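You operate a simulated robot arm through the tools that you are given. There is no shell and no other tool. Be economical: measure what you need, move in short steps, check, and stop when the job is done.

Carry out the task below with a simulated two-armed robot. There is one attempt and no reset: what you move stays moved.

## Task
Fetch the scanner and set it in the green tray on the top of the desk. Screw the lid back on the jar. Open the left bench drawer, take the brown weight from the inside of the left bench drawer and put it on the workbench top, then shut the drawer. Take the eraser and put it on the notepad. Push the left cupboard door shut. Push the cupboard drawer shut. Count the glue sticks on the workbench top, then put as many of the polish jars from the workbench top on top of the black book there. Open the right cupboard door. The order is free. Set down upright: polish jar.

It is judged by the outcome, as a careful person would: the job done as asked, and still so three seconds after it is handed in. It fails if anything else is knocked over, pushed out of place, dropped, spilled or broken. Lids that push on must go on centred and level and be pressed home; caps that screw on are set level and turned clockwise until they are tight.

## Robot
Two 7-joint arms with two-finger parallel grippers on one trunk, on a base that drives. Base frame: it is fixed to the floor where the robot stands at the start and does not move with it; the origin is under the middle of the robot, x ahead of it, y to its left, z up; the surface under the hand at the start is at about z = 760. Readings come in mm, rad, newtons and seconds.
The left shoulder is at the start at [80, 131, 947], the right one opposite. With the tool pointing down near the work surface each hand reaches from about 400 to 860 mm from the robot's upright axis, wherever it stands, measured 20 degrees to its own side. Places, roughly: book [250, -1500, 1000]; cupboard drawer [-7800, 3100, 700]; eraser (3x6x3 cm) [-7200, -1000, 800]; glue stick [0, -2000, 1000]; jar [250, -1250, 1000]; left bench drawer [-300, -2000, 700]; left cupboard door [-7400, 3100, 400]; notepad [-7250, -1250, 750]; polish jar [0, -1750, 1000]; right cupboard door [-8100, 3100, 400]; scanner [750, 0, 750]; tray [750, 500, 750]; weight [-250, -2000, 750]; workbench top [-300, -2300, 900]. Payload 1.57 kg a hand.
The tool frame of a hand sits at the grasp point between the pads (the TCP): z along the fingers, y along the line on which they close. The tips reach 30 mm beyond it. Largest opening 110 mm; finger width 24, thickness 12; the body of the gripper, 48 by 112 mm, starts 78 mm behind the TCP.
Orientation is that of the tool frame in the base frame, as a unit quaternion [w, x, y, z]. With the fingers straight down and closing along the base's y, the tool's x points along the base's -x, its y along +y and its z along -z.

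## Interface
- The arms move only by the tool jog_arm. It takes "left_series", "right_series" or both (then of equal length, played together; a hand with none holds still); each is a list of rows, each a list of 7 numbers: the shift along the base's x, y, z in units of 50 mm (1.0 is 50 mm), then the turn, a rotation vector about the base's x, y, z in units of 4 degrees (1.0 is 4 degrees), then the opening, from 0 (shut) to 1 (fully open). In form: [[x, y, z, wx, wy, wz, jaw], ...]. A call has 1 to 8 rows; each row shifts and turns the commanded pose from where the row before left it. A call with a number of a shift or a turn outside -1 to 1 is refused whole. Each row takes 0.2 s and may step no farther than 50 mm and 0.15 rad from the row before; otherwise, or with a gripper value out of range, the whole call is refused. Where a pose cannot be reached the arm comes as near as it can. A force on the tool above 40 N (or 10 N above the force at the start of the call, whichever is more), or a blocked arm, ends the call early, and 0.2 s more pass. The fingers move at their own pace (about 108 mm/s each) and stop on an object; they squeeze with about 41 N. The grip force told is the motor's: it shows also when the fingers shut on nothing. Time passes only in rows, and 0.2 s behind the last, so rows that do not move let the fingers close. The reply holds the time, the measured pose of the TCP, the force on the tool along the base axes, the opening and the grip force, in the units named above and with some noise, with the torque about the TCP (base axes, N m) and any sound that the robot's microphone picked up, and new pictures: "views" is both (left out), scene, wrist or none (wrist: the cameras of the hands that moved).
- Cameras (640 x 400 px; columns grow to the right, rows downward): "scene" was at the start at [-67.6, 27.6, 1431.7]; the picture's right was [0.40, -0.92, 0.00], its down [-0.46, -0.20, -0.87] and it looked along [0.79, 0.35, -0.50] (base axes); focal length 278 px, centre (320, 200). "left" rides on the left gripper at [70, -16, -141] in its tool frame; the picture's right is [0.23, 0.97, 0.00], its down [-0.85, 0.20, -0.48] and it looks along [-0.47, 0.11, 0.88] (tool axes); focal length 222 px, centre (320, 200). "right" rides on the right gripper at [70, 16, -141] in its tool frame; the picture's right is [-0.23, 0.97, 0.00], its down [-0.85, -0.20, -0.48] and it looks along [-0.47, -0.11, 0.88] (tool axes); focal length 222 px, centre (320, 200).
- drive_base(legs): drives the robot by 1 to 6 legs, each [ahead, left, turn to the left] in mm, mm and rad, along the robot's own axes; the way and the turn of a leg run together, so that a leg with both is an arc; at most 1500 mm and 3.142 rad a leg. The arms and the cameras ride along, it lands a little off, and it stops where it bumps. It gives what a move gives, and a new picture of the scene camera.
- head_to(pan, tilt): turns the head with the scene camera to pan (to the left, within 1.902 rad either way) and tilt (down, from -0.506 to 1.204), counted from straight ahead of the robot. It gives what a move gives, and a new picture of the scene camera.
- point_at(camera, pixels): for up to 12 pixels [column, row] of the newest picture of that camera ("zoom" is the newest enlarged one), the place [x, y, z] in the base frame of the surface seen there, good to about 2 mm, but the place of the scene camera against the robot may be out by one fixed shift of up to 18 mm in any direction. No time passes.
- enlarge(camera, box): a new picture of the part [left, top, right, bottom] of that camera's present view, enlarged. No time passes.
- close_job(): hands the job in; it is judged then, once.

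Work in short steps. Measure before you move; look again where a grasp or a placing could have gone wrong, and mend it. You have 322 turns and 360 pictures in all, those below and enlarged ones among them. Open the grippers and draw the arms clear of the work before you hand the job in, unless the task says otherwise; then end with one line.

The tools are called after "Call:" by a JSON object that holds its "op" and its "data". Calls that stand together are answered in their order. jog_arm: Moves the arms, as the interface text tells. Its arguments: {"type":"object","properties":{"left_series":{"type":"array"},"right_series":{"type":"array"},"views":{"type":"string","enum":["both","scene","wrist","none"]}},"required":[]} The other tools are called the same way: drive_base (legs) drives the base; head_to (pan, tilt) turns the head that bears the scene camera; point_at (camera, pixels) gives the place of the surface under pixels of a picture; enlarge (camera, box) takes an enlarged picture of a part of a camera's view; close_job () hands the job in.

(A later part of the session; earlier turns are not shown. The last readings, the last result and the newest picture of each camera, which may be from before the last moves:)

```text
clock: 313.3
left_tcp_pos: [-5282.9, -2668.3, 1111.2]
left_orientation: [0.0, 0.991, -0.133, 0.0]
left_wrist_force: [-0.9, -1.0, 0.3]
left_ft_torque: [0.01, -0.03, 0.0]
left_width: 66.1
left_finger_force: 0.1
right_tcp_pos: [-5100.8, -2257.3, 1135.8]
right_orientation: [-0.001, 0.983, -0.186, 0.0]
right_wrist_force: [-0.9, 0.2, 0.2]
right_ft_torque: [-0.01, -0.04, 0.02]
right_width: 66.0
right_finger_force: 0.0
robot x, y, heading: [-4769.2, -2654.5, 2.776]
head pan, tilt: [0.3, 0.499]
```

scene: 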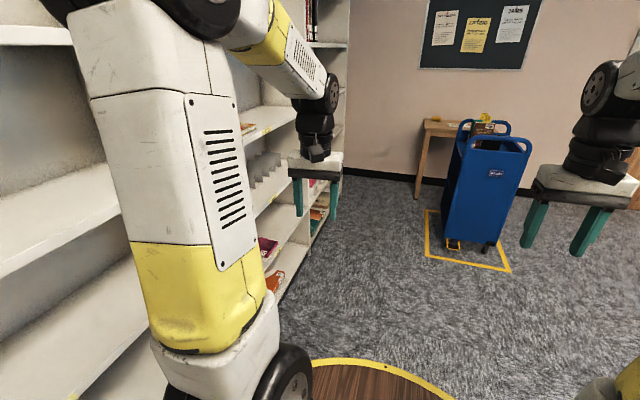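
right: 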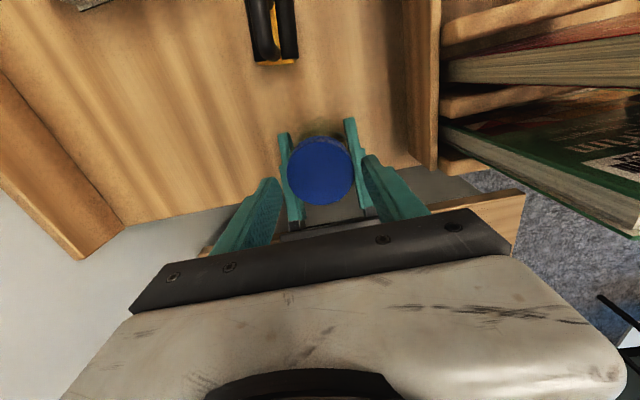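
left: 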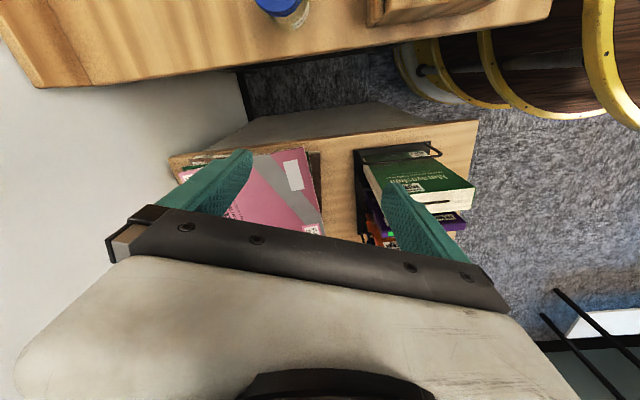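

The sorter's end is passed. A small wooden table stands behind a blue cart; I measure.

Call:
{"op": "point_at", "data": {"camera": "scene", "pixels": [[440, 122], [485, 118], [420, 180], [490, 180], [450, 240], [425, 210], [510, 270], [430, 255], [500, 148], [600, 300], [340, 250]]}}

Call:
{"op": "enlarge", "data": {"camera": "scene", "box": [400, 90, 560, 200]}}

Call:
{"op": "head_to", "data": {"pan": -0.6, "tilt": 0.3}}

```text
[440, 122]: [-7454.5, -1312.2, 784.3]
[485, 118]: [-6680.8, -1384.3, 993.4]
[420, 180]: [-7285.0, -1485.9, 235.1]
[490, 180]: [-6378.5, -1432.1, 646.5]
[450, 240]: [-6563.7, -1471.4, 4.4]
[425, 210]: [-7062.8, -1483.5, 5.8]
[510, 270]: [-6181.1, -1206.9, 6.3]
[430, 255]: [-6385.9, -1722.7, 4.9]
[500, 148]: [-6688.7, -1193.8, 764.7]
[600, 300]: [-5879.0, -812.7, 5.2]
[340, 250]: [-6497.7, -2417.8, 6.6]
```

```text
3.64 times, centred on (480, 145) of scene
```

zoom: 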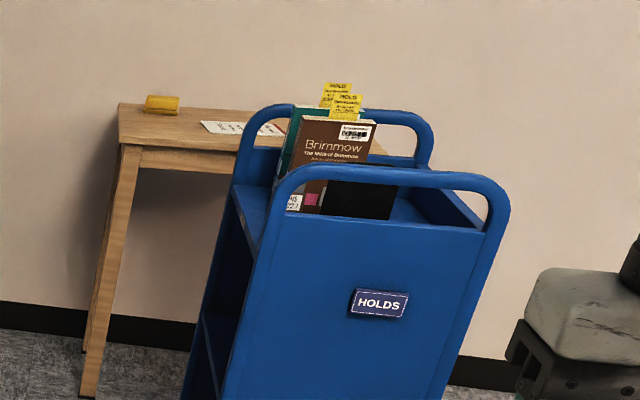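

```text
clock: 314.5
left_tcp_pos: [-5283.5, -2667.7, 1111.3]
left_orientation: [0.0, 0.991, -0.134, 0.001]
left_wrist_force: [0.1, 0.5, -0.6]
left_ft_torque: [0.03, -0.01, 0.01]
left_width: 65.9
left_finger_force: 0.1
right_tcp_pos: [-5102.2, -2256.5, 1136.2]
right_orientation: [0.0, 0.983, -0.185, 0.0]
right_wrist_force: [-0.4, 0.5, -0.2]
right_ft_torque: [-0.01, 0.03, 0.01]
right_width: 66.0
right_finger_force: 0.0
robot x, y, heading: [-4773.0, -2651.6, 2.769]
head pan, tilt: [-0.6, 0.3]
```

scene: 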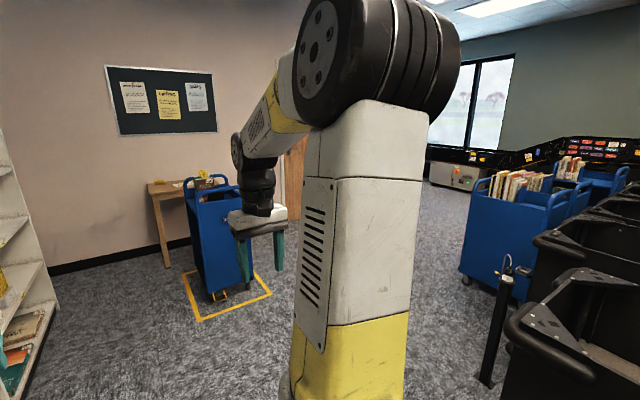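

The yellow block and papers are on a small table behind the cart. I'll go round the cart's right side. I drive ahead 800 mm and look to the right.

Call:
{"op": "drive_base", "data": {"legs": [[800, 0, 0]]}}

Call:
{"op": "head_to", "data": {"pan": -0.9, "tilt": 0.35}}

Call:
{"op": "head_to", "data": {"pan": 0, "tilt": 0.4}}

```text
clock: 318.8
left_tcp_pos: [-6018.8, -2391.2, 1111.4]
left_orientation: [0.0, 0.992, -0.129, 0.001]
left_wrist_force: [0.4, -0.7, 0.1]
left_ft_torque: [0.0, -0.02, 0.0]
left_width: 65.9
left_finger_force: 0.2
right_tcp_pos: [-5842.4, -1979.0, 1136.5]
right_orientation: [-0.001, 0.984, -0.18, 0.0]
right_wrist_force: [0.7, -0.4, -1.0]
right_ft_torque: [0.0, 0.0, 0.01]
right_width: 66.0
right_finger_force: 0.1
robot x, y, heading: [-5513.0, -2373.2, 2.781]
head pan, tilt: [-0.6, 0.3]
```

scene: 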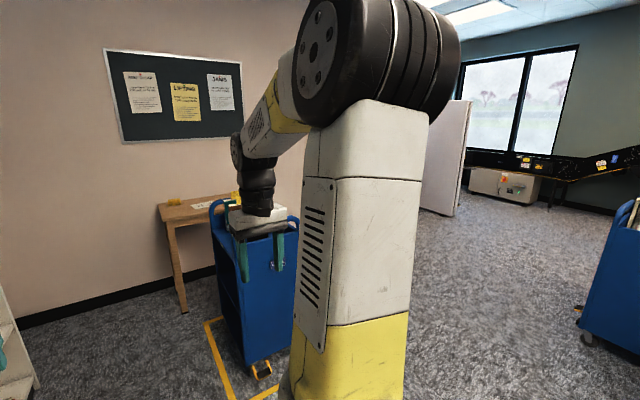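

```text
clock: 319.6
left_tcp_pos: [-6019.6, -2391.7, 1111.6]
left_orientation: [0.0, 0.992, -0.129, 0.0]
left_wrist_force: [-0.3, 0.9, 0.6]
left_ft_torque: [0.0, 0.0, 0.01]
left_width: 65.8
left_finger_force: 0.1
right_tcp_pos: [-5841.9, -1979.9, 1137.4]
right_orientation: [-0.001, 0.983, -0.181, 0.0]
right_wrist_force: [1.1, -0.4, -0.2]
right_ft_torque: [-0.02, 0.0, 0.0]
right_width: 65.7
right_finger_force: 0.1
robot x, y, heading: [-5510.2, -2372.6, 2.782]
head pan, tilt: [-0.901, 0.351]
```

scene: 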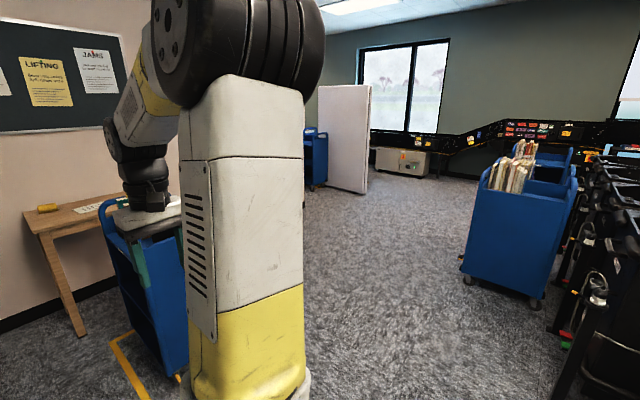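

```text
clock: 320.8
left_tcp_pos: [-6019.8, -2392.3, 1110.4]
left_orientation: [0.0, 0.992, -0.128, 0.0]
left_wrist_force: [0.1, -0.2, 0.5]
left_ft_torque: [-0.01, -0.03, 0.01]
left_width: 65.7
left_finger_force: 0.0
right_tcp_pos: [-5842.0, -1978.1, 1136.6]
right_orientation: [-0.001, 0.984, -0.181, 0.0]
right_wrist_force: [-0.4, 0.1, 0.7]
right_ft_torque: [-0.02, 0.0, 0.01]
right_width: 65.9
right_finger_force: 0.1
robot x, y, heading: [-5503.5, -2372.1, 2.782]
head pan, tilt: [0.0, 0.4]
```

scene: 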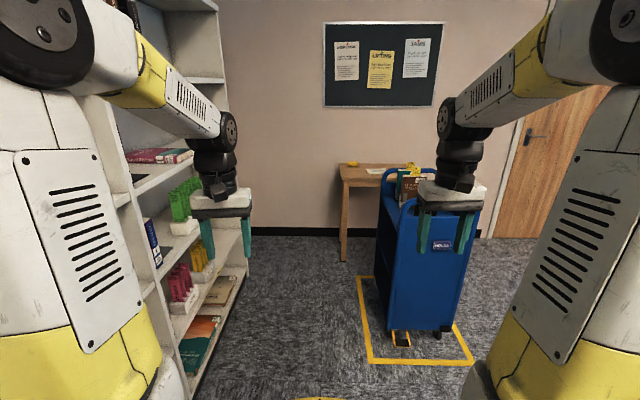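

I re-pan right to measure the blue carts before crossing over.

Call:
{"op": "head_to", "data": {"pan": -0.95, "tilt": 0.45}}

Call:
{"op": "point_at", "data": {"camera": "scene", "pixels": [[440, 245], [510, 265], [560, 200], [600, 300], [570, 350], [400, 300], [350, 200], [320, 150], [150, 300], [110, 220], [30, 175], [60, 260]]}}

```text
clock: 322.0
left_tcp_pos: [-6019.3, -2391.9, 1111.1]
left_orientation: [-0.001, 0.992, -0.129, 0.001]
left_wrist_force: [0.0, -0.3, 0.0]
left_ft_torque: [-0.01, -0.03, 0.0]
left_width: 66.1
left_finger_force: 0.1
right_tcp_pos: [-5842.2, -1980.2, 1136.3]
right_orientation: [-0.001, 0.984, -0.18, 0.0]
right_wrist_force: [0.4, -0.4, -0.4]
right_ft_torque: [0.01, -0.02, 0.05]
right_width: 66.0
right_finger_force: 0.1
robot x, y, heading: [-5509.6, -2375.4, 2.777]
head pan, tilt: [-0.949, 0.45]
```

scene: 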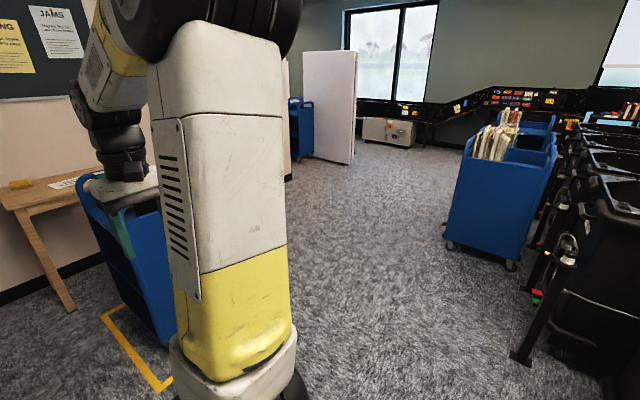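

```text
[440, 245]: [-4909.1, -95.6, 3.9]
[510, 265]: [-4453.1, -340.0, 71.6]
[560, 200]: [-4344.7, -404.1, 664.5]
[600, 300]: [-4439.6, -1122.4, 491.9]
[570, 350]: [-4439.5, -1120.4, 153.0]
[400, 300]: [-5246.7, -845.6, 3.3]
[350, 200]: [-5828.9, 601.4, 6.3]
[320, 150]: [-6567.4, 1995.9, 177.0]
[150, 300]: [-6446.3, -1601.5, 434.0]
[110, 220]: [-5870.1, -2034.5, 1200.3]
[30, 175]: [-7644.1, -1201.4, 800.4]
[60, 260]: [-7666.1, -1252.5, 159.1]
```

I cross diagonally to the right of the cart: ahead 600, right 1400.

Call:
{"op": "drive_base", "data": {"legs": [[590, -1380, 0]]}}

Call:
{"op": "head_to", "data": {"pan": 0.45, "tilt": 0.45}}

```text
refused: leg 1 is longer than a leg can be; nothing moved
```

```text
clock: 323.5
left_tcp_pos: [-6020.1, -2391.5, 1111.0]
left_orientation: [0.001, 0.992, -0.129, 0.001]
left_wrist_force: [0.6, 0.3, 0.4]
left_ft_torque: [0.02, 0.05, 0.0]
left_width: 65.9
left_finger_force: 0.0
right_tcp_pos: [-5842.8, -1979.2, 1136.2]
right_orientation: [0.0, 0.984, -0.18, 0.001]
right_wrist_force: [-0.3, -0.8, 0.4]
right_ft_torque: [-0.04, 0.02, -0.01]
right_width: 65.8
right_finger_force: 0.1
robot x, y, heading: [-5510.6, -2371.5, 2.779]
head pan, tilt: [0.45, 0.45]
```

scene: 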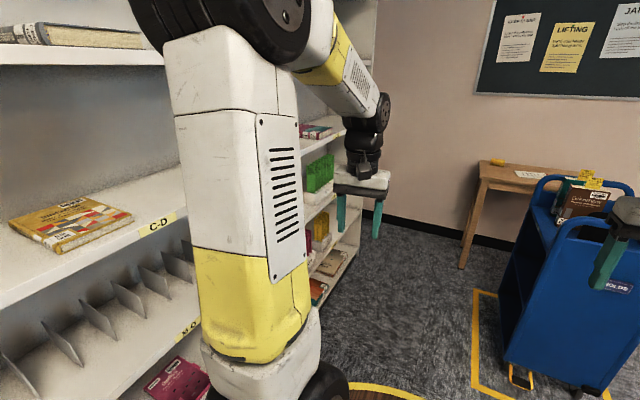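

The leg was a bit over 1500 mm; I split it.

Call:
{"op": "drive_base", "data": {"legs": [[300, -690, 0], [290, -690, 0]]}}

Call:
{"op": "head_to", "data": {"pan": 0.35, "tilt": 0.4}}

Call:
{"op": "point_at", "data": {"camera": "scene", "pixels": [[200, 200], [250, 180], [300, 180], [350, 180], [300, 260], [400, 200], [320, 300], [250, 300], [450, 150], [280, 160]]}}

```text
clock: 331.3
left_tcp_pos: [-6088.7, -892.1, 1111.8]
left_orientation: [0.0, 0.992, -0.126, 0.001]
left_wrist_force: [-0.1, -1.5, 0.7]
left_ft_torque: [-0.02, 0.04, -0.04]
left_width: 65.9
left_finger_force: 0.1
right_tcp_pos: [-5914.4, -477.8, 1137.1]
right_orientation: [-0.001, 0.984, -0.176, 0.0]
right_wrist_force: [0.8, 0.4, -0.1]
right_ft_torque: [0.03, 0.01, -0.03]
right_width: 65.9
right_finger_force: 0.0
robot x, y, heading: [-5579.0, -868.6, 2.788]
head pan, tilt: [0.45, 0.45]
```

scene: 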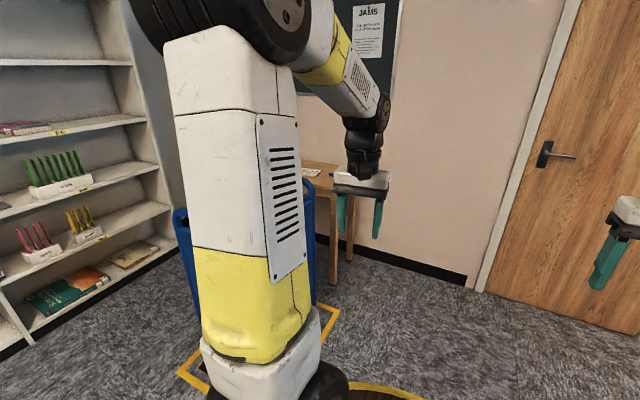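

```text
clock: 332.0
left_tcp_pos: [-6089.2, -890.2, 1110.4]
left_orientation: [0.0, 0.992, -0.126, 0.001]
left_wrist_force: [0.5, 1.2, -0.3]
left_ft_torque: [0.0, -0.01, 0.01]
left_width: 66.5
left_finger_force: 0.1
right_tcp_pos: [-5914.7, -477.7, 1136.3]
right_orientation: [-0.001, 0.984, -0.176, 0.0]
right_wrist_force: [-0.3, 0.2, 0.1]
right_ft_torque: [0.01, 0.03, -0.04]
right_width: 66.1
right_finger_force: 0.0
robot x, y, heading: [-5578.9, -868.9, 2.784]
head pan, tilt: [0.351, 0.4]
```

scene: 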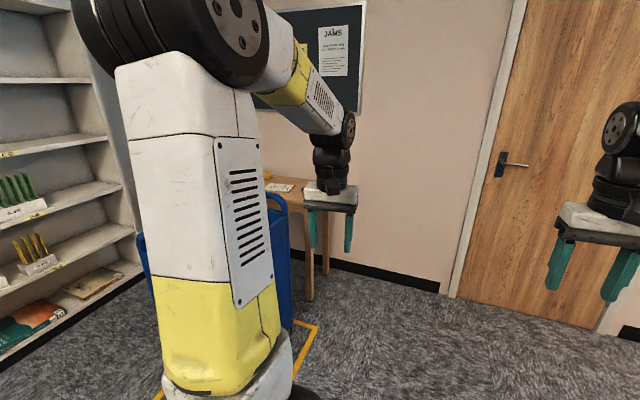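

```text
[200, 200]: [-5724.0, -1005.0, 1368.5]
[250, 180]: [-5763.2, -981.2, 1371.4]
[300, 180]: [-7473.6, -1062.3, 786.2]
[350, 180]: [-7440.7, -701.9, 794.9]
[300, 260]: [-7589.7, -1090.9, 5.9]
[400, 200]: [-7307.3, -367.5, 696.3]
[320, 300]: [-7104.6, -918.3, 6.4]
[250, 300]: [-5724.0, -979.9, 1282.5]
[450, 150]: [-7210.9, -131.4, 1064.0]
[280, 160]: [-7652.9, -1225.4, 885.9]
```

The table's right end is near (−7150,−950). I drive to the spot (−6818,−571) and turn left to face along the table.

Call:
{"op": "drive_base", "data": {"legs": [[1000, 0, 0], [265, 155, 0], [0, 0, 1.3]]}}

Call:
{"op": "head_to", "data": {"pan": 0, "tilt": 0.6}}

```text
clock: 339.7
left_tcp_pos: [-7311.9, -685.6, 1111.3]
left_orientation: [0.001, 0.999, -0.047, 0.0]
left_wrist_force: [-0.3, 0.7, -0.5]
left_ft_torque: [0.0, -0.02, -0.05]
left_width: 65.9
left_finger_force: 0.0
right_tcp_pos: [-7197.7, -246.2, 1136.2]
right_orientation: [0.0, 0.994, -0.106, 0.006]
right_wrist_force: [15.5, -8.0, 7.4]
right_ft_torque: [1.11, 2.13, -0.07]
right_width: 66.0
right_finger_force: 0.1
robot x, y, heading: [-6813.7, -582.3, 2.946]
head pan, tilt: [0.351, 0.4]
stopped in leg 3: the force on the tool passed its limit at 92 N (the readings are from after the stop); the commanded pose is now the measured one
```

scene: 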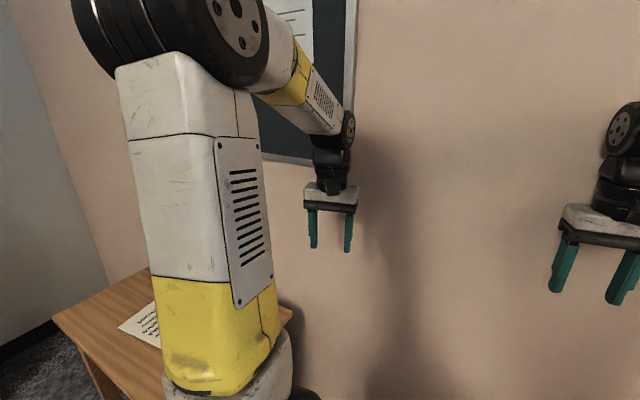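

```text
clock: 340.5
left_tcp_pos: [-7310.9, -685.1, 1110.8]
left_orientation: [0.0, 0.999, -0.047, 0.0]
left_wrist_force: [-0.9, -0.4, 0.3]
left_ft_torque: [0.01, 0.02, 0.01]
left_width: 66.0
left_finger_force: 0.0
right_tcp_pos: [-7196.1, -246.8, 1136.2]
right_orientation: [-0.001, 0.994, -0.106, 0.006]
right_wrist_force: [21.3, -12.3, 11.2]
right_ft_torque: [1.69, 3.04, -0.05]
right_width: 65.9
right_finger_force: 0.1
robot x, y, heading: [-6810.2, -584.7, 2.944]
head pan, tilt: [0.0, 0.6]
```

scene: 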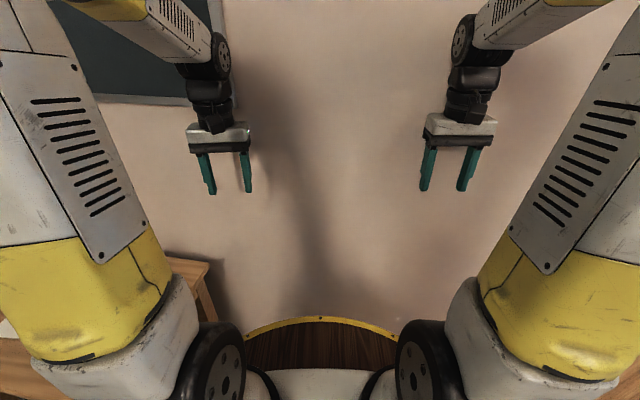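

The right hand touched the wall/door while turning. I back off 160 mm and then turn left.

Call:
{"op": "drive_base", "data": {"legs": [[-160, 0, 0], [0, 0, 1.13]]}}

```text
clock: 344.8
left_tcp_pos: [-6774.7, -1108.6, 1110.4]
left_orientation: [0.0, 0.869, 0.494, 0.0]
left_wrist_force: [0.5, 0.6, -0.5]
left_ft_torque: [0.0, 0.0, -0.01]
left_width: 65.8
left_finger_force: 0.0
right_tcp_pos: [-7124.5, -818.5, 1136.0]
right_orientation: [-0.004, 0.896, 0.443, 0.005]
right_wrist_force: [-0.5, -0.3, 0.3]
right_ft_torque: [-0.02, 0.04, 0.04]
right_width: 66.0
right_finger_force: 0.2
robot x, y, heading: [-6654.5, -613.4, -2.201]
head pan, tilt: [0.0, 0.6]
```

scene: 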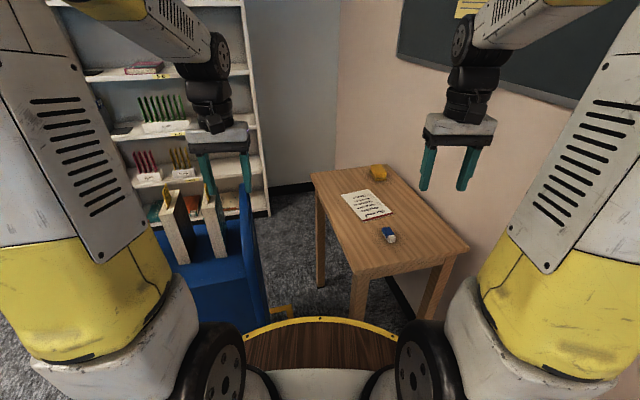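

Now the table is in view: notepad at (365,205), eraser (388,235). I measure.

Call:
{"op": "enlarge", "data": {"camera": "scene", "box": [310, 160, 450, 270]}}

Call:
{"op": "point_at", "data": {"camera": "scene", "pixels": [[388, 233], [386, 229], [391, 240], [365, 205], [342, 196], [368, 190], [390, 211], [362, 221], [365, 270], [460, 245], [320, 175], [400, 250]]}}

```text
3.64 times, centred on (380, 215) of scene
```

zoom: 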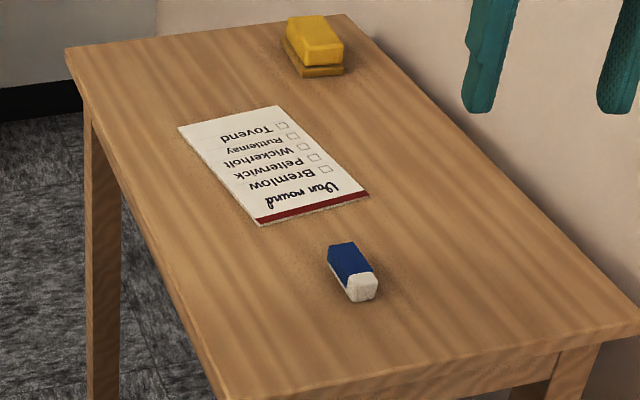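

```text
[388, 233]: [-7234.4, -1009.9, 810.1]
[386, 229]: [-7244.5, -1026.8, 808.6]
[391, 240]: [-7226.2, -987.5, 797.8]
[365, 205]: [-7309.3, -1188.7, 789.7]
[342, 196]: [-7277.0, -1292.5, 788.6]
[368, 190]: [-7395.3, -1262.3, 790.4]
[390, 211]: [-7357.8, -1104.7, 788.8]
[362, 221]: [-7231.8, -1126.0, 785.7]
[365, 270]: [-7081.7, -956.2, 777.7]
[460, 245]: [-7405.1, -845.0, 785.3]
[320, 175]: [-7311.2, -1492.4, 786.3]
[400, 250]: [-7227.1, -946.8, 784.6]
```

Eraser ≈ (−7236,−1010, top 809), notepad centre ≈ (−7312,−1195). I check the cart's nearness before moving a bit closer.

Call:
{"op": "point_at", "data": {"camera": "scene", "pixels": [[262, 295], [255, 315], [245, 200], [250, 260], [200, 310], [215, 240], [285, 310]]}}

```text
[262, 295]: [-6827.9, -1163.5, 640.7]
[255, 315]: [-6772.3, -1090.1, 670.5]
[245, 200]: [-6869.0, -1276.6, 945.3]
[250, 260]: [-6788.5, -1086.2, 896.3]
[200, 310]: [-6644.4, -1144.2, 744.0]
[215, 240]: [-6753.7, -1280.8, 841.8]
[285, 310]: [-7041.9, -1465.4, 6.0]
```

I move ahead 80 and right 50, then bring the right hand over the eraser for a look.

Call:
{"op": "drive_base", "data": {"legs": [[80, -50, 0]]}}

Call:
{"op": "jog_arm", "data": {"right_series": [[0, -0.5, -0.8, 0, 0, 0, 0.8], [0, -0.4, -0.8, 0, 0, 0, 0.8], [0, 0, -0.8, 0, 0, 0, 0.8], [0, 0, 0, 0, 0, 0, 0.8]], "views": "wrist"}}

```text
clock: 345.9
left_tcp_pos: [-6861.3, -1145.3, 1111.8]
left_orientation: [-0.001, 0.868, 0.496, 0.001]
left_wrist_force: [0.6, -0.2, 0.4]
left_ft_torque: [-0.01, 0.0, -0.02]
left_width: 65.8
left_finger_force: 0.0
right_tcp_pos: [-7210.2, -855.8, 1135.5]
right_orientation: [-0.004, 0.896, 0.444, 0.005]
right_wrist_force: [0.8, 0.4, 0.5]
right_ft_torque: [0.04, 0.02, 0.03]
right_width: 65.9
right_finger_force: 0.1
robot x, y, heading: [-6740.9, -653.1, -2.206]
head pan, tilt: [0.0, 0.6]
```

scene: 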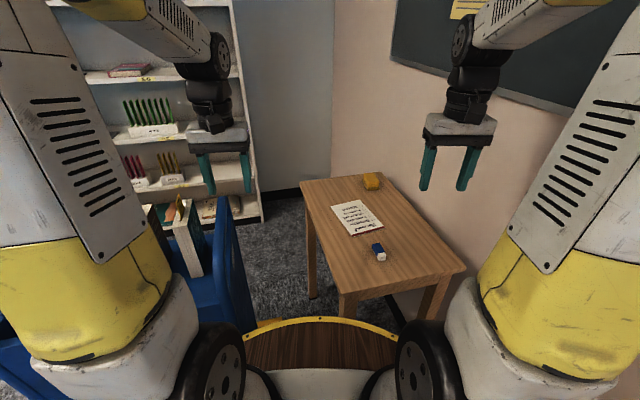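

```text
clock: 346.9
left_tcp_pos: [-6861.1, -1144.7, 1111.9]
left_orientation: [-0.001, 0.868, 0.496, 0.001]
left_wrist_force: [0.8, 0.9, -0.8]
left_ft_torque: [0.05, 0.01, 0.01]
left_width: 66.2
left_finger_force: 0.0
right_tcp_pos: [-7209.8, -900.7, 1015.1]
right_orientation: [-0.004, 0.896, 0.444, 0.006]
right_wrist_force: [-0.3, -0.2, -0.8]
right_ft_torque: [-0.01, -0.02, 0.01]
right_width: 87.9
right_finger_force: 0.1
robot x, y, heading: [-6741.2, -648.5, -2.206]
head pan, tilt: [0.0, 0.6]
```

right: 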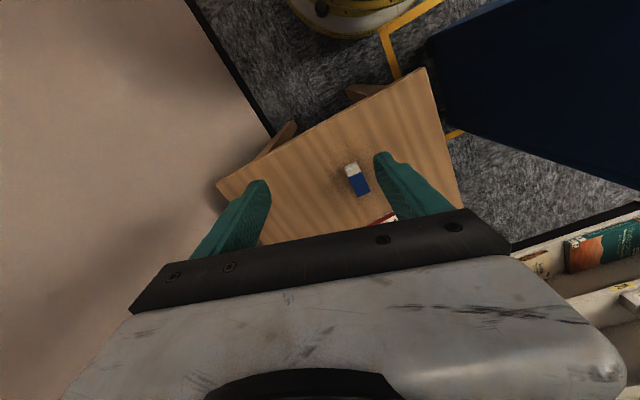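

The eraser is at (357,180) in the right wrist picture; I zoom and measure.

Call:
{"op": "enlarge", "data": {"camera": "right", "box": [310, 130, 410, 230]}}

Call:
{"op": "point_at", "data": {"camera": "zoom", "pixels": [[320, 200], [300, 140], [350, 120], [330, 250], [370, 240], [340, 190], [340, 240], [250, 200], [420, 350], [310, 180]]}}

```text
4.00 times, centred on (360, 180) of right
```

zoom: 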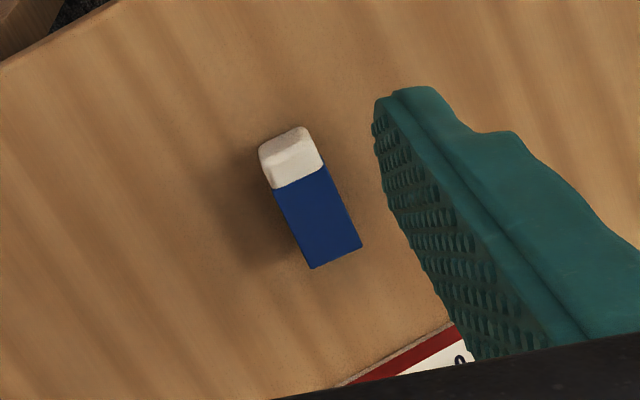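

```text
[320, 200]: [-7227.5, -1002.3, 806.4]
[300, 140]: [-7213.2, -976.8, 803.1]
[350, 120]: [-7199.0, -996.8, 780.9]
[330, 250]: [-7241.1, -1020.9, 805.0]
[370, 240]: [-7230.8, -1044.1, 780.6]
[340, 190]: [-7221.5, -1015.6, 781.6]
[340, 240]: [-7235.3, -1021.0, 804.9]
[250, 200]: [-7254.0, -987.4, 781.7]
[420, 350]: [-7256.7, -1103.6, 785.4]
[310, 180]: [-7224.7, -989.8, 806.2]
```

Table z 781; eraser centre (−7228,−1001), its width along (0.85,−0.52). I rotate +6°, move over it, and descend to z≈860 first.

Call:
{"op": "jog_arm", "data": {"right_series": [[-0.18, -0.9, 0, -0.18, 0.1, 0.75, 0.7], [-0.18, -0.9, 0, 0, 0, 0.7, 0.7], [0, -0.2, -0.8, 0, 0, 0, 0.7], [0, 0, -0.9, 0, 0, 0, 0.7], [0, 0, -0.9, 0, 0, 0, 0.7], [0, 0, -0.5, 0, 0, 0, 0.7], [0, 0, 0, 0, 0, 0, 0.7]], "views": "wrist"}}

```text
clock: 348.5
left_tcp_pos: [-6860.8, -1145.1, 1110.8]
left_orientation: [0.0, 0.868, 0.496, 0.001]
left_wrist_force: [0.8, 0.0, 0.0]
left_ft_torque: [0.02, 0.0, 0.0]
left_width: 66.0
left_finger_force: 0.1
right_tcp_pos: [-7228.0, -1000.6, 861.1]
right_orientation: [0.0, 0.872, 0.49, 0.0]
right_wrist_force: [0.1, 0.2, 0.5]
right_ft_torque: [0.0, 0.01, -0.02]
right_width: 77.1
right_finger_force: 0.1
robot x, y, heading: [-6740.4, -650.1, -2.202]
head pan, tilt: [0.0, 0.6]
```

right: 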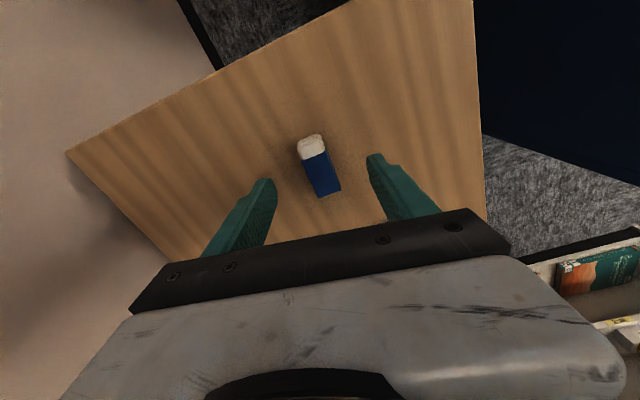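

Aligned. Descend 47 mm and close.

Call:
{"op": "jog_arm", "data": {"right_series": [[0, 0, -0.5, 0, 0, 0, 0.7], [0, 0, -0.44, 0, 0, 0, 0.7], [0, 0, 0, 0, 0, 0, 0.7], [0, 0, 0, 0, 0, 0, 0], [0, 0, 0, 0, 0, 0, 0], [0, 0, 0, 0, 0, 0, 0]], "views": "none"}}

```text
clock: 349.9
left_tcp_pos: [-6862.3, -1146.5, 1110.2]
left_orientation: [0.0, 0.868, 0.496, 0.002]
left_wrist_force: [0.8, -0.7, 0.2]
left_ft_torque: [0.01, -0.02, 0.01]
left_width: 66.0
left_finger_force: 0.1
right_tcp_pos: [-7227.2, -1001.5, 813.7]
right_orientation: [0.001, 0.872, 0.489, -0.001]
right_wrist_force: [-0.4, -0.4, 0.1]
right_ft_torque: [0.02, 0.04, -0.01]
right_width: 22.9
right_finger_force: 35.5
robot x, y, heading: [-6745.5, -650.6, -2.207]
head pan, tilt: [0.0, 0.6]
```

Gripped (22.9 mm). Lift 100 mm and move toward the notepad.

Call:
{"op": "jog_arm", "data": {"right_series": [[0, 0, 0.5, 0, 0, 0, 0], [0, 0, 0.8, 0, 0, 0, 0], [0, 0, 0.7, 0, 0, 0, 0], [-0.3, -0.7, 0, 0, 0, 0, 0], [-0.3, -0.7, 0, 0, 0, 0, 0], [0, 0, 0, 0, 0, 0, 0]], "views": "wrist"}}

```text
clock: 351.3
left_tcp_pos: [-6860.7, -1144.4, 1111.2]
left_orientation: [0.0, 0.868, 0.497, 0.001]
left_wrist_force: [-0.1, -0.8, -0.6]
left_ft_torque: [-0.03, -0.02, -0.02]
left_width: 65.8
left_finger_force: 0.0
right_tcp_pos: [-7260.0, -1069.2, 914.3]
right_orientation: [0.0, 0.872, 0.489, -0.001]
right_wrist_force: [1.2, -0.8, -1.2]
right_ft_torque: [0.05, -0.02, -0.01]
right_width: 22.8
right_finger_force: 35.8
robot x, y, heading: [-6741.6, -651.6, -2.204]
head pan, tilt: [0.0, 0.6]
```

right: 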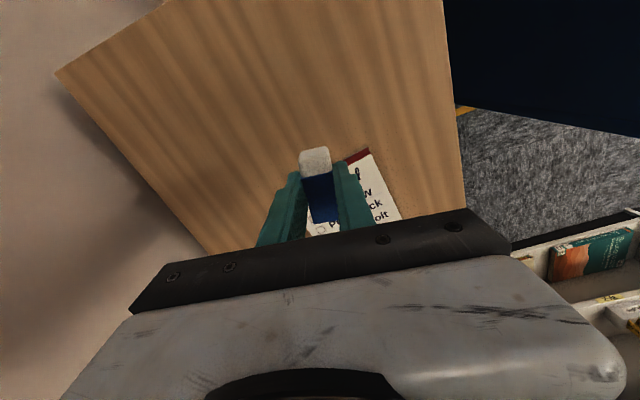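

Notepad centre ≈ (−7307,−1187). I go over it and lower to ~830, then look.

Call:
{"op": "jog_arm", "data": {"right_series": [[-0.32, -0.8, 0, 0, 0, 0, 0], [-0.32, -0.8, 0, 0, 0, 0, 0], [-0.3, -0.76, 0, 0, 0, 0, 0], [0, 0, -0.7, 0, 0, 0, 0], [0, 0, -0.7, 0, 0, 0, 0], [0, 0, -0.3, 0, 0, 0, 0], [0, 0, 0, 0, 0, 0, 0]], "views": "both"}}

Call:
{"op": "enlarge", "data": {"camera": "scene", "box": [300, 160, 440, 270]}}

```text
clock: 352.9
left_tcp_pos: [-6862.5, -1145.0, 1110.2]
left_orientation: [0.0, 0.868, 0.497, 0.001]
left_wrist_force: [-0.4, -0.6, -0.5]
left_ft_torque: [0.01, 0.0, 0.0]
left_width: 66.1
left_finger_force: 0.0
right_tcp_pos: [-7307.8, -1189.1, 828.3]
right_orientation: [0.0, 0.872, 0.489, -0.001]
right_wrist_force: [0.0, -0.5, -0.1]
right_ft_torque: [-0.05, -0.01, 0.03]
right_width: 22.8
right_finger_force: 35.5
robot x, y, heading: [-6740.8, -649.2, -2.202]
head pan, tilt: [0.0, 0.6]
```

scene: 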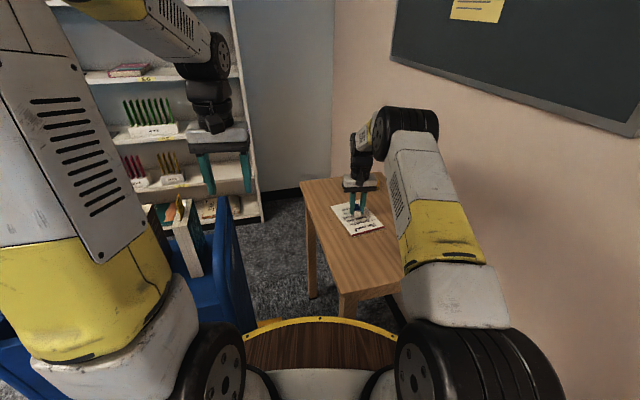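
right: 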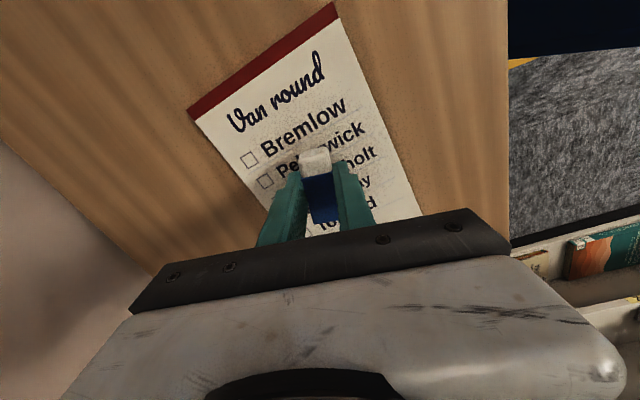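

```text
3.64 times, centred on (370, 215) of scene
```

zoom: 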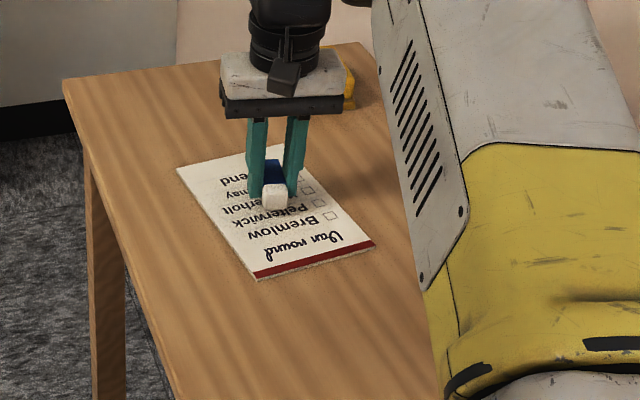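

Over the middle of the notepad. Lower until contact, release.

Call:
{"op": "jog_arm", "data": {"right_series": [[0, 0, -0.1, 0, 0, 0, 0], [0, 0, -0.06, 0, 0, 0, 0], [0, 0, 0, 0, 0, 0, 0]], "views": "none"}}

```text
clock: 353.7
left_tcp_pos: [-6862.0, -1146.3, 1110.5]
left_orientation: [0.0, 0.868, 0.497, 0.001]
left_wrist_force: [0.1, 0.1, 0.1]
left_ft_torque: [0.02, 0.01, -0.02]
left_width: 66.1
left_finger_force: 0.0
right_tcp_pos: [-7306.5, -1189.0, 820.5]
right_orientation: [0.0, 0.873, 0.488, -0.001]
right_wrist_force: [0.3, 0.4, -0.2]
right_ft_torque: [0.01, 0.02, 0.01]
right_width: 22.9
right_finger_force: 35.0
robot x, y, heading: [-6743.4, -647.5, -2.204]
head pan, tilt: [0.0, 0.6]
```

Call:
{"op": "jog_arm", "data": {"right_series": [[0, 0, -0.05, 0, 0, 0, 0], [0, 0, 0, 0, 0, 0, 0], [0, 0, 0, 0, 0, 0, 0.45], [0, 0, 0, 0, 0, 0, 0.45], [0, 0, 0.5, 0, 0, 0, 0.45], [0, 0, 0.9, 0, 0, 0, 0.45], [0, 0, 0.9, 0, 0, 0, 0.45], [0, 0, 0.9, 0, 0, 0, 0.45]], "views": "wrist"}}

```text
clock: 355.5
left_tcp_pos: [-6862.6, -1145.7, 1110.9]
left_orientation: [-0.001, 0.868, 0.496, 0.001]
left_wrist_force: [1.4, 0.6, -0.4]
left_ft_torque: [0.03, 0.01, 0.0]
left_width: 66.0
left_finger_force: 0.0
right_tcp_pos: [-7306.3, -1188.0, 978.3]
right_orientation: [0.001, 0.872, 0.49, 0.001]
right_wrist_force: [-0.1, 0.1, 0.6]
right_ft_torque: [0.0, 0.0, 0.01]
right_width: 49.3
right_finger_force: 0.0
robot x, y, heading: [-6740.9, -649.8, -2.205]
head pan, tilt: [0.0, 0.6]
```

right: 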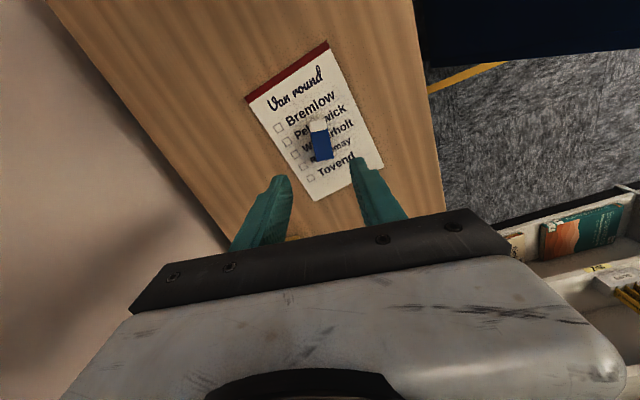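

The eraser lies on the notepad. I draw the right hand up and back to the body.

Call:
{"op": "jog_arm", "data": {"right_series": [[0, 0, 0.9, 0, 0, 0, 0.45], [0.2, 0.3, 0.8, 0, 0, 0, 0.45], [0.5, 0.7, 0.4, 0, 0, 0, 0.45], [0.5, 0.75, 0, 0, 0, 0, 0.45], [0.5, 0.75, 0, 0, 0, 0, 0.45], [0.5, 0.75, 0, 0, 0, 0, 0.45], [0.5, 0.75, 0, 0, 0, 0, 0.45], [0.3, 0.5, 0, 0, 0, 0, 0.45]], "views": "none"}}

Call:
{"op": "head_to", "data": {"pan": -1.9, "tilt": 0.3}}

```text
clock: 357.3
left_tcp_pos: [-6860.9, -1145.4, 1110.8]
left_orientation: [0.0, 0.868, 0.496, 0.001]
left_wrist_force: [-0.8, 0.6, -0.5]
left_ft_torque: [0.05, 0.01, -0.04]
left_width: 66.1
left_finger_force: 0.1
right_tcp_pos: [-7157.9, -961.5, 1083.8]
right_orientation: [0.001, 0.872, 0.489, -0.001]
right_wrist_force: [-1.0, -0.5, -1.2]
right_ft_torque: [0.07, 0.01, 0.03]
right_width: 49.6
right_finger_force: 0.1
robot x, y, heading: [-6742.1, -647.2, -2.208]
head pan, tilt: [0.0, 0.6]
```

```text
clock: 359.2
left_tcp_pos: [-6860.8, -1146.0, 1111.6]
left_orientation: [-0.001, 0.868, 0.496, 0.0]
left_wrist_force: [-0.5, 0.0, 0.3]
left_ft_torque: [-0.03, -0.02, -0.01]
left_width: 66.1
left_finger_force: 0.0
right_tcp_pos: [-7156.6, -962.7, 1083.8]
right_orientation: [0.0, 0.872, 0.49, -0.001]
right_wrist_force: [0.7, 1.1, 0.4]
right_ft_torque: [0.02, -0.03, -0.05]
right_width: 49.5
right_finger_force: 0.1
robot x, y, heading: [-6744.3, -647.4, -2.205]
head pan, tilt: [-1.901, 0.3]
```

scene: 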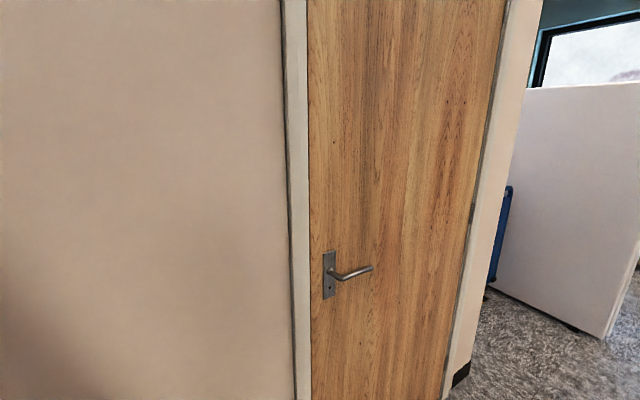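

I back off 350 mm, turn to face along the wall (+y), and look.

Call:
{"op": "drive_base", "data": {"legs": [[-380, 0, 0], [0, 0, -2.88]]}}

Call:
{"op": "head_to", "data": {"pan": 0.15, "tilt": 0.3}}

Call:
{"op": "point_at", "data": {"camera": "scene", "pixels": [[200, 250], [260, 200], [300, 200], [350, 200], [320, 250], [400, 200], [250, 150], [320, 150], [280, 220], [360, 300], [240, 250], [420, 250]]}}

```text
clock: 368.3
left_tcp_pos: [-6534.6, 168.2, 1111.3]
left_orientation: [-0.001, -0.609, 0.793, 0.0]
left_wrist_force: [0.2, -0.1, 0.6]
left_ft_torque: [0.01, -0.03, 0.01]
left_width: 65.8
left_finger_force: 0.0
right_tcp_pos: [-6200.9, 71.0, 1083.7]
right_orientation: [0.001, -0.603, 0.798, 0.0]
right_wrist_force: [0.4, -0.8, 0.2]
right_ft_torque: [0.03, 0.0, 0.0]
right_width: 49.4
right_finger_force: 0.0
robot x, y, heading: [-6516.2, -337.6, 1.209]
head pan, tilt: [-1.901, 0.3]
```

scene: 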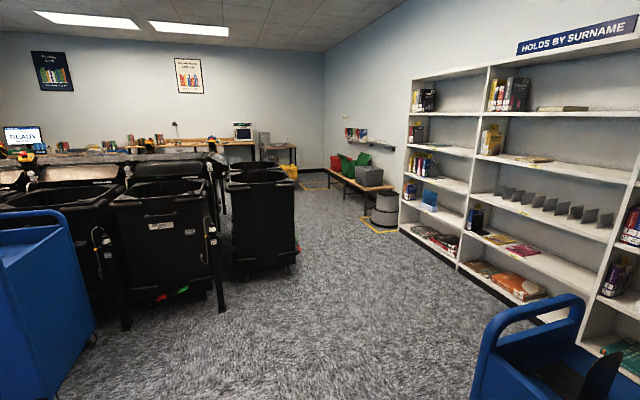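

```text
clock: 370.3
left_tcp_pos: [-6535.4, 168.5, 1111.9]
left_orientation: [-0.001, -0.609, 0.793, 0.0]
left_wrist_force: [-0.2, 0.5, -0.4]
left_ft_torque: [-0.03, -0.01, -0.01]
left_width: 66.1
left_finger_force: 0.1
right_tcp_pos: [-6201.7, 72.5, 1083.1]
right_orientation: [0.0, -0.603, 0.798, 0.001]
right_wrist_force: [-0.7, 0.3, 0.1]
right_ft_torque: [0.03, 0.01, -0.02]
right_width: 49.4
right_finger_force: 0.1
robot x, y, heading: [-6513.1, -341.5, 1.21]
head pan, tilt: [0.15, 0.3]
```

scene: 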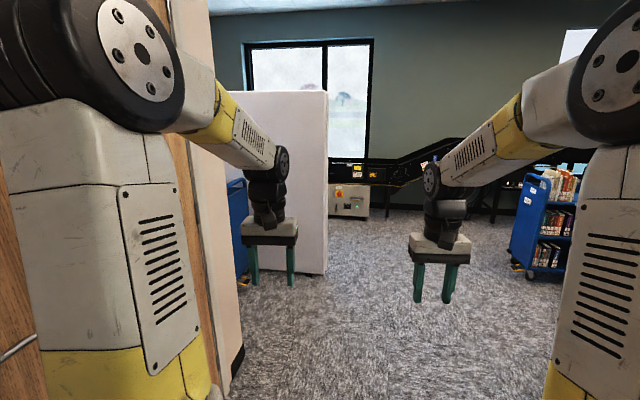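

```text
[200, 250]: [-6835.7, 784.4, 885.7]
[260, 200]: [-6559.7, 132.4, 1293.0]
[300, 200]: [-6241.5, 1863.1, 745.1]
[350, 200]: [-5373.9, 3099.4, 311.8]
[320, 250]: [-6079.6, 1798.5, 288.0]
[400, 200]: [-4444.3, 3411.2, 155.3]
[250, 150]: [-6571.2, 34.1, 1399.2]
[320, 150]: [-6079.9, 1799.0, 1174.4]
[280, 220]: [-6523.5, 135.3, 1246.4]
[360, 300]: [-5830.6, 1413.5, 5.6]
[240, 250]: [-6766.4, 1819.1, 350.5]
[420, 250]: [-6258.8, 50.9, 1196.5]
```

The screen panel (near (−6080,1799)) projects ahead; the cupboard must be beyond it. I drive ahead ~2600 mm, slightly to the right, in two legs.

Call:
{"op": "point_at", "data": {"camera": "scene", "pixels": [[530, 260], [515, 240], [560, 230], [440, 350], [480, 300], [360, 215]]}}

Call:
{"op": "drive_base", "data": {"legs": [[1300, -120, -0.02], [1300, 0, 0]]}}

Call:
{"op": "head_to", "data": {"pan": 0.9, "tilt": 0.3}}

```text
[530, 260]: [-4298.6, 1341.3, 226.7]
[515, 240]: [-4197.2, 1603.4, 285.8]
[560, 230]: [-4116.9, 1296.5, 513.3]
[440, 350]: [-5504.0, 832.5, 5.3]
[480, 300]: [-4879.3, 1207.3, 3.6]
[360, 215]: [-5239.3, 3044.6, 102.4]
```

```text
clock: 382.7
left_tcp_pos: [-5491.0, 2493.6, 1111.0]
left_orientation: [-0.001, -0.603, 0.798, 0.0]
left_wrist_force: [-1.0, 0.2, 0.5]
left_ft_torque: [0.01, 0.03, -0.02]
left_width: 66.2
left_finger_force: 0.0
right_tcp_pos: [-5160.2, 2391.7, 1083.9]
right_orientation: [0.001, -0.597, 0.802, 0.001]
right_wrist_force: [-0.3, -1.2, -0.1]
right_ft_torque: [-0.05, 0.0, 0.02]
right_width: 49.6
right_finger_force: 0.1
robot x, y, heading: [-5480.4, 1987.0, 1.192]
head pan, tilt: [0.15, 0.3]
```

scene: 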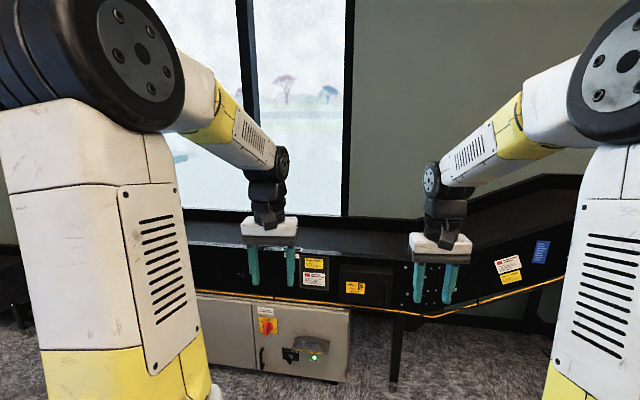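

```text
clock: 383.8
left_tcp_pos: [-5492.1, 2494.6, 1110.4]
left_orientation: [0.0, -0.603, 0.798, 0.0]
left_wrist_force: [0.8, -0.1, -0.1]
left_ft_torque: [0.01, -0.03, -0.02]
left_width: 66.0
left_finger_force: 0.1
right_tcp_pos: [-5158.9, 2391.2, 1084.5]
right_orientation: [0.001, -0.596, 0.803, 0.0]
right_wrist_force: [0.3, 0.5, 0.0]
right_ft_torque: [-0.02, 0.01, -0.01]
right_width: 49.5
right_finger_force: 0.0
robot x, y, heading: [-5480.8, 1985.2, 1.19]
head pan, tilt: [0.901, 0.3]
```

scene: 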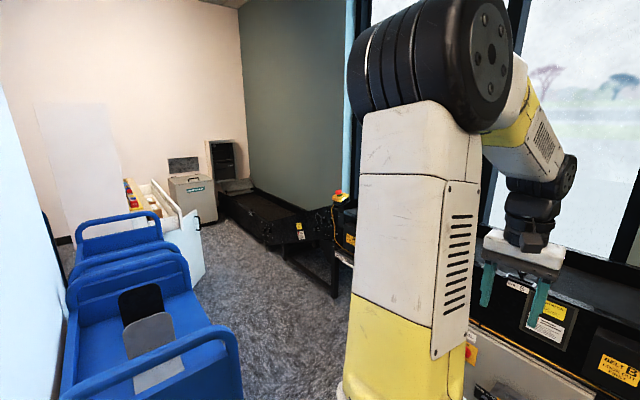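

Behind the screen: two blue carts, then the cupboard (open drawer and door) on the left of an aisle. I measure.

Call:
{"op": "point_at", "data": {"camera": "scene", "pixels": [[240, 330], [190, 260], [165, 235], [205, 280], [200, 230], [300, 280], [330, 295], [270, 245], [145, 195], [125, 185], [240, 250], [185, 215]]}}

Call:
{"op": "enlarge", "data": {"camera": "scene", "box": [60, 130, 280, 290]}}

```text
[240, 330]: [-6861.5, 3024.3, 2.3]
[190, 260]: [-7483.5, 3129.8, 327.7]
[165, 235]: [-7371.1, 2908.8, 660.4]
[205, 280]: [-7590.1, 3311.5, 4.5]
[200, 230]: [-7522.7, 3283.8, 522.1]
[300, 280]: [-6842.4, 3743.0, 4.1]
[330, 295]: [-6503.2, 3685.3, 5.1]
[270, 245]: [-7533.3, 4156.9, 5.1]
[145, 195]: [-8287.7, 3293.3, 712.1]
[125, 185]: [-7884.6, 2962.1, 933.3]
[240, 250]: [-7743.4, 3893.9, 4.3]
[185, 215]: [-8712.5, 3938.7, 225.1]
```

```text
2.50 times, centred on (170, 210) of scene
```

zoom: 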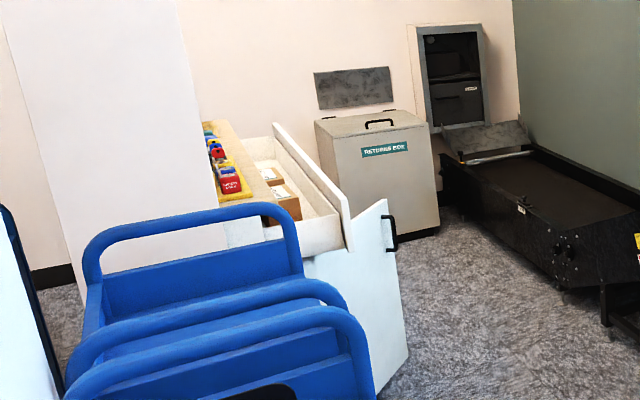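

The cupboard is along an aisle (~670 mm at the carts). I go ahead 200, turn left to face along the aisle, shift right 500, and look.

Call:
{"op": "drive_base", "data": {"legs": [[200, 0, 0], [0, 0, 1.565], [0, -500, 0]]}}

Call:
{"op": "head_to", "data": {"pan": 0, "tilt": 0.45}}

Call:
{"op": "point_at", "data": {"camera": "scene", "pixels": [[250, 250], [240, 300], [280, 250], [320, 250], [360, 250], [390, 280], [370, 230], [400, 320], [300, 200], [270, 200], [250, 200], [320, 330]]}}

```text
clock: 391.7
left_tcp_pos: [-5723.1, 2630.9, 1111.2]
left_orientation: [0.0, 0.989, -0.145, 0.001]
left_wrist_force: [-0.3, -0.2, 0.4]
left_ft_torque: [-0.03, 0.02, -0.06]
left_width: 66.1
left_finger_force: 0.1
right_tcp_pos: [-5615.8, 2961.9, 1084.2]
right_orientation: [-0.001, 0.988, -0.154, 0.0]
right_wrist_force: [0.5, -0.3, 0.1]
right_ft_torque: [-0.01, -0.01, -0.01]
right_width: 49.8
right_finger_force: 0.1
robot x, y, heading: [-5213.9, 2633.0, 2.75]
head pan, tilt: [0.901, 0.3]
```

scene: 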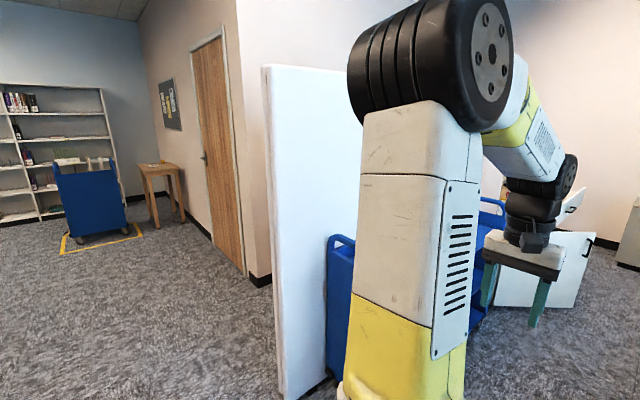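

```text
clock: 392.9
left_tcp_pos: [-5723.3, 2630.4, 1111.4]
left_orientation: [0.0, 0.989, -0.145, 0.0]
left_wrist_force: [1.0, 0.2, 0.0]
left_ft_torque: [-0.02, 0.02, -0.01]
left_width: 65.8
left_finger_force: 0.0
right_tcp_pos: [-5616.0, 2962.9, 1084.0]
right_orientation: [0.0, 0.988, -0.153, -0.001]
right_wrist_force: [0.1, 0.6, 0.2]
right_ft_torque: [-0.01, -0.03, -0.01]
right_width: 49.5
right_finger_force: 0.0
robot x, y, heading: [-5213.7, 2633.7, 2.748]
head pan, tilt: [0.0, 0.45]
```

scene: 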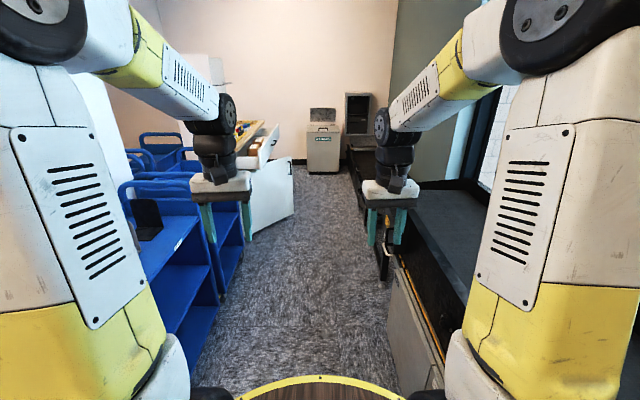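

```text
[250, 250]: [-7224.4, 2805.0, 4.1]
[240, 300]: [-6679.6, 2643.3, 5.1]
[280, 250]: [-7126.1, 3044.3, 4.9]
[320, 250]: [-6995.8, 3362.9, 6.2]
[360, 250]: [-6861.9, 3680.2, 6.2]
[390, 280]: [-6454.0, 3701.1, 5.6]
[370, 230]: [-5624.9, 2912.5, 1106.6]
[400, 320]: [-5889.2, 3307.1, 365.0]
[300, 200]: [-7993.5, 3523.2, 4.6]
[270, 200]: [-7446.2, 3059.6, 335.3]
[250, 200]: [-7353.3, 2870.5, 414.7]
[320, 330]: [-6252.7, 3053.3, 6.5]
```

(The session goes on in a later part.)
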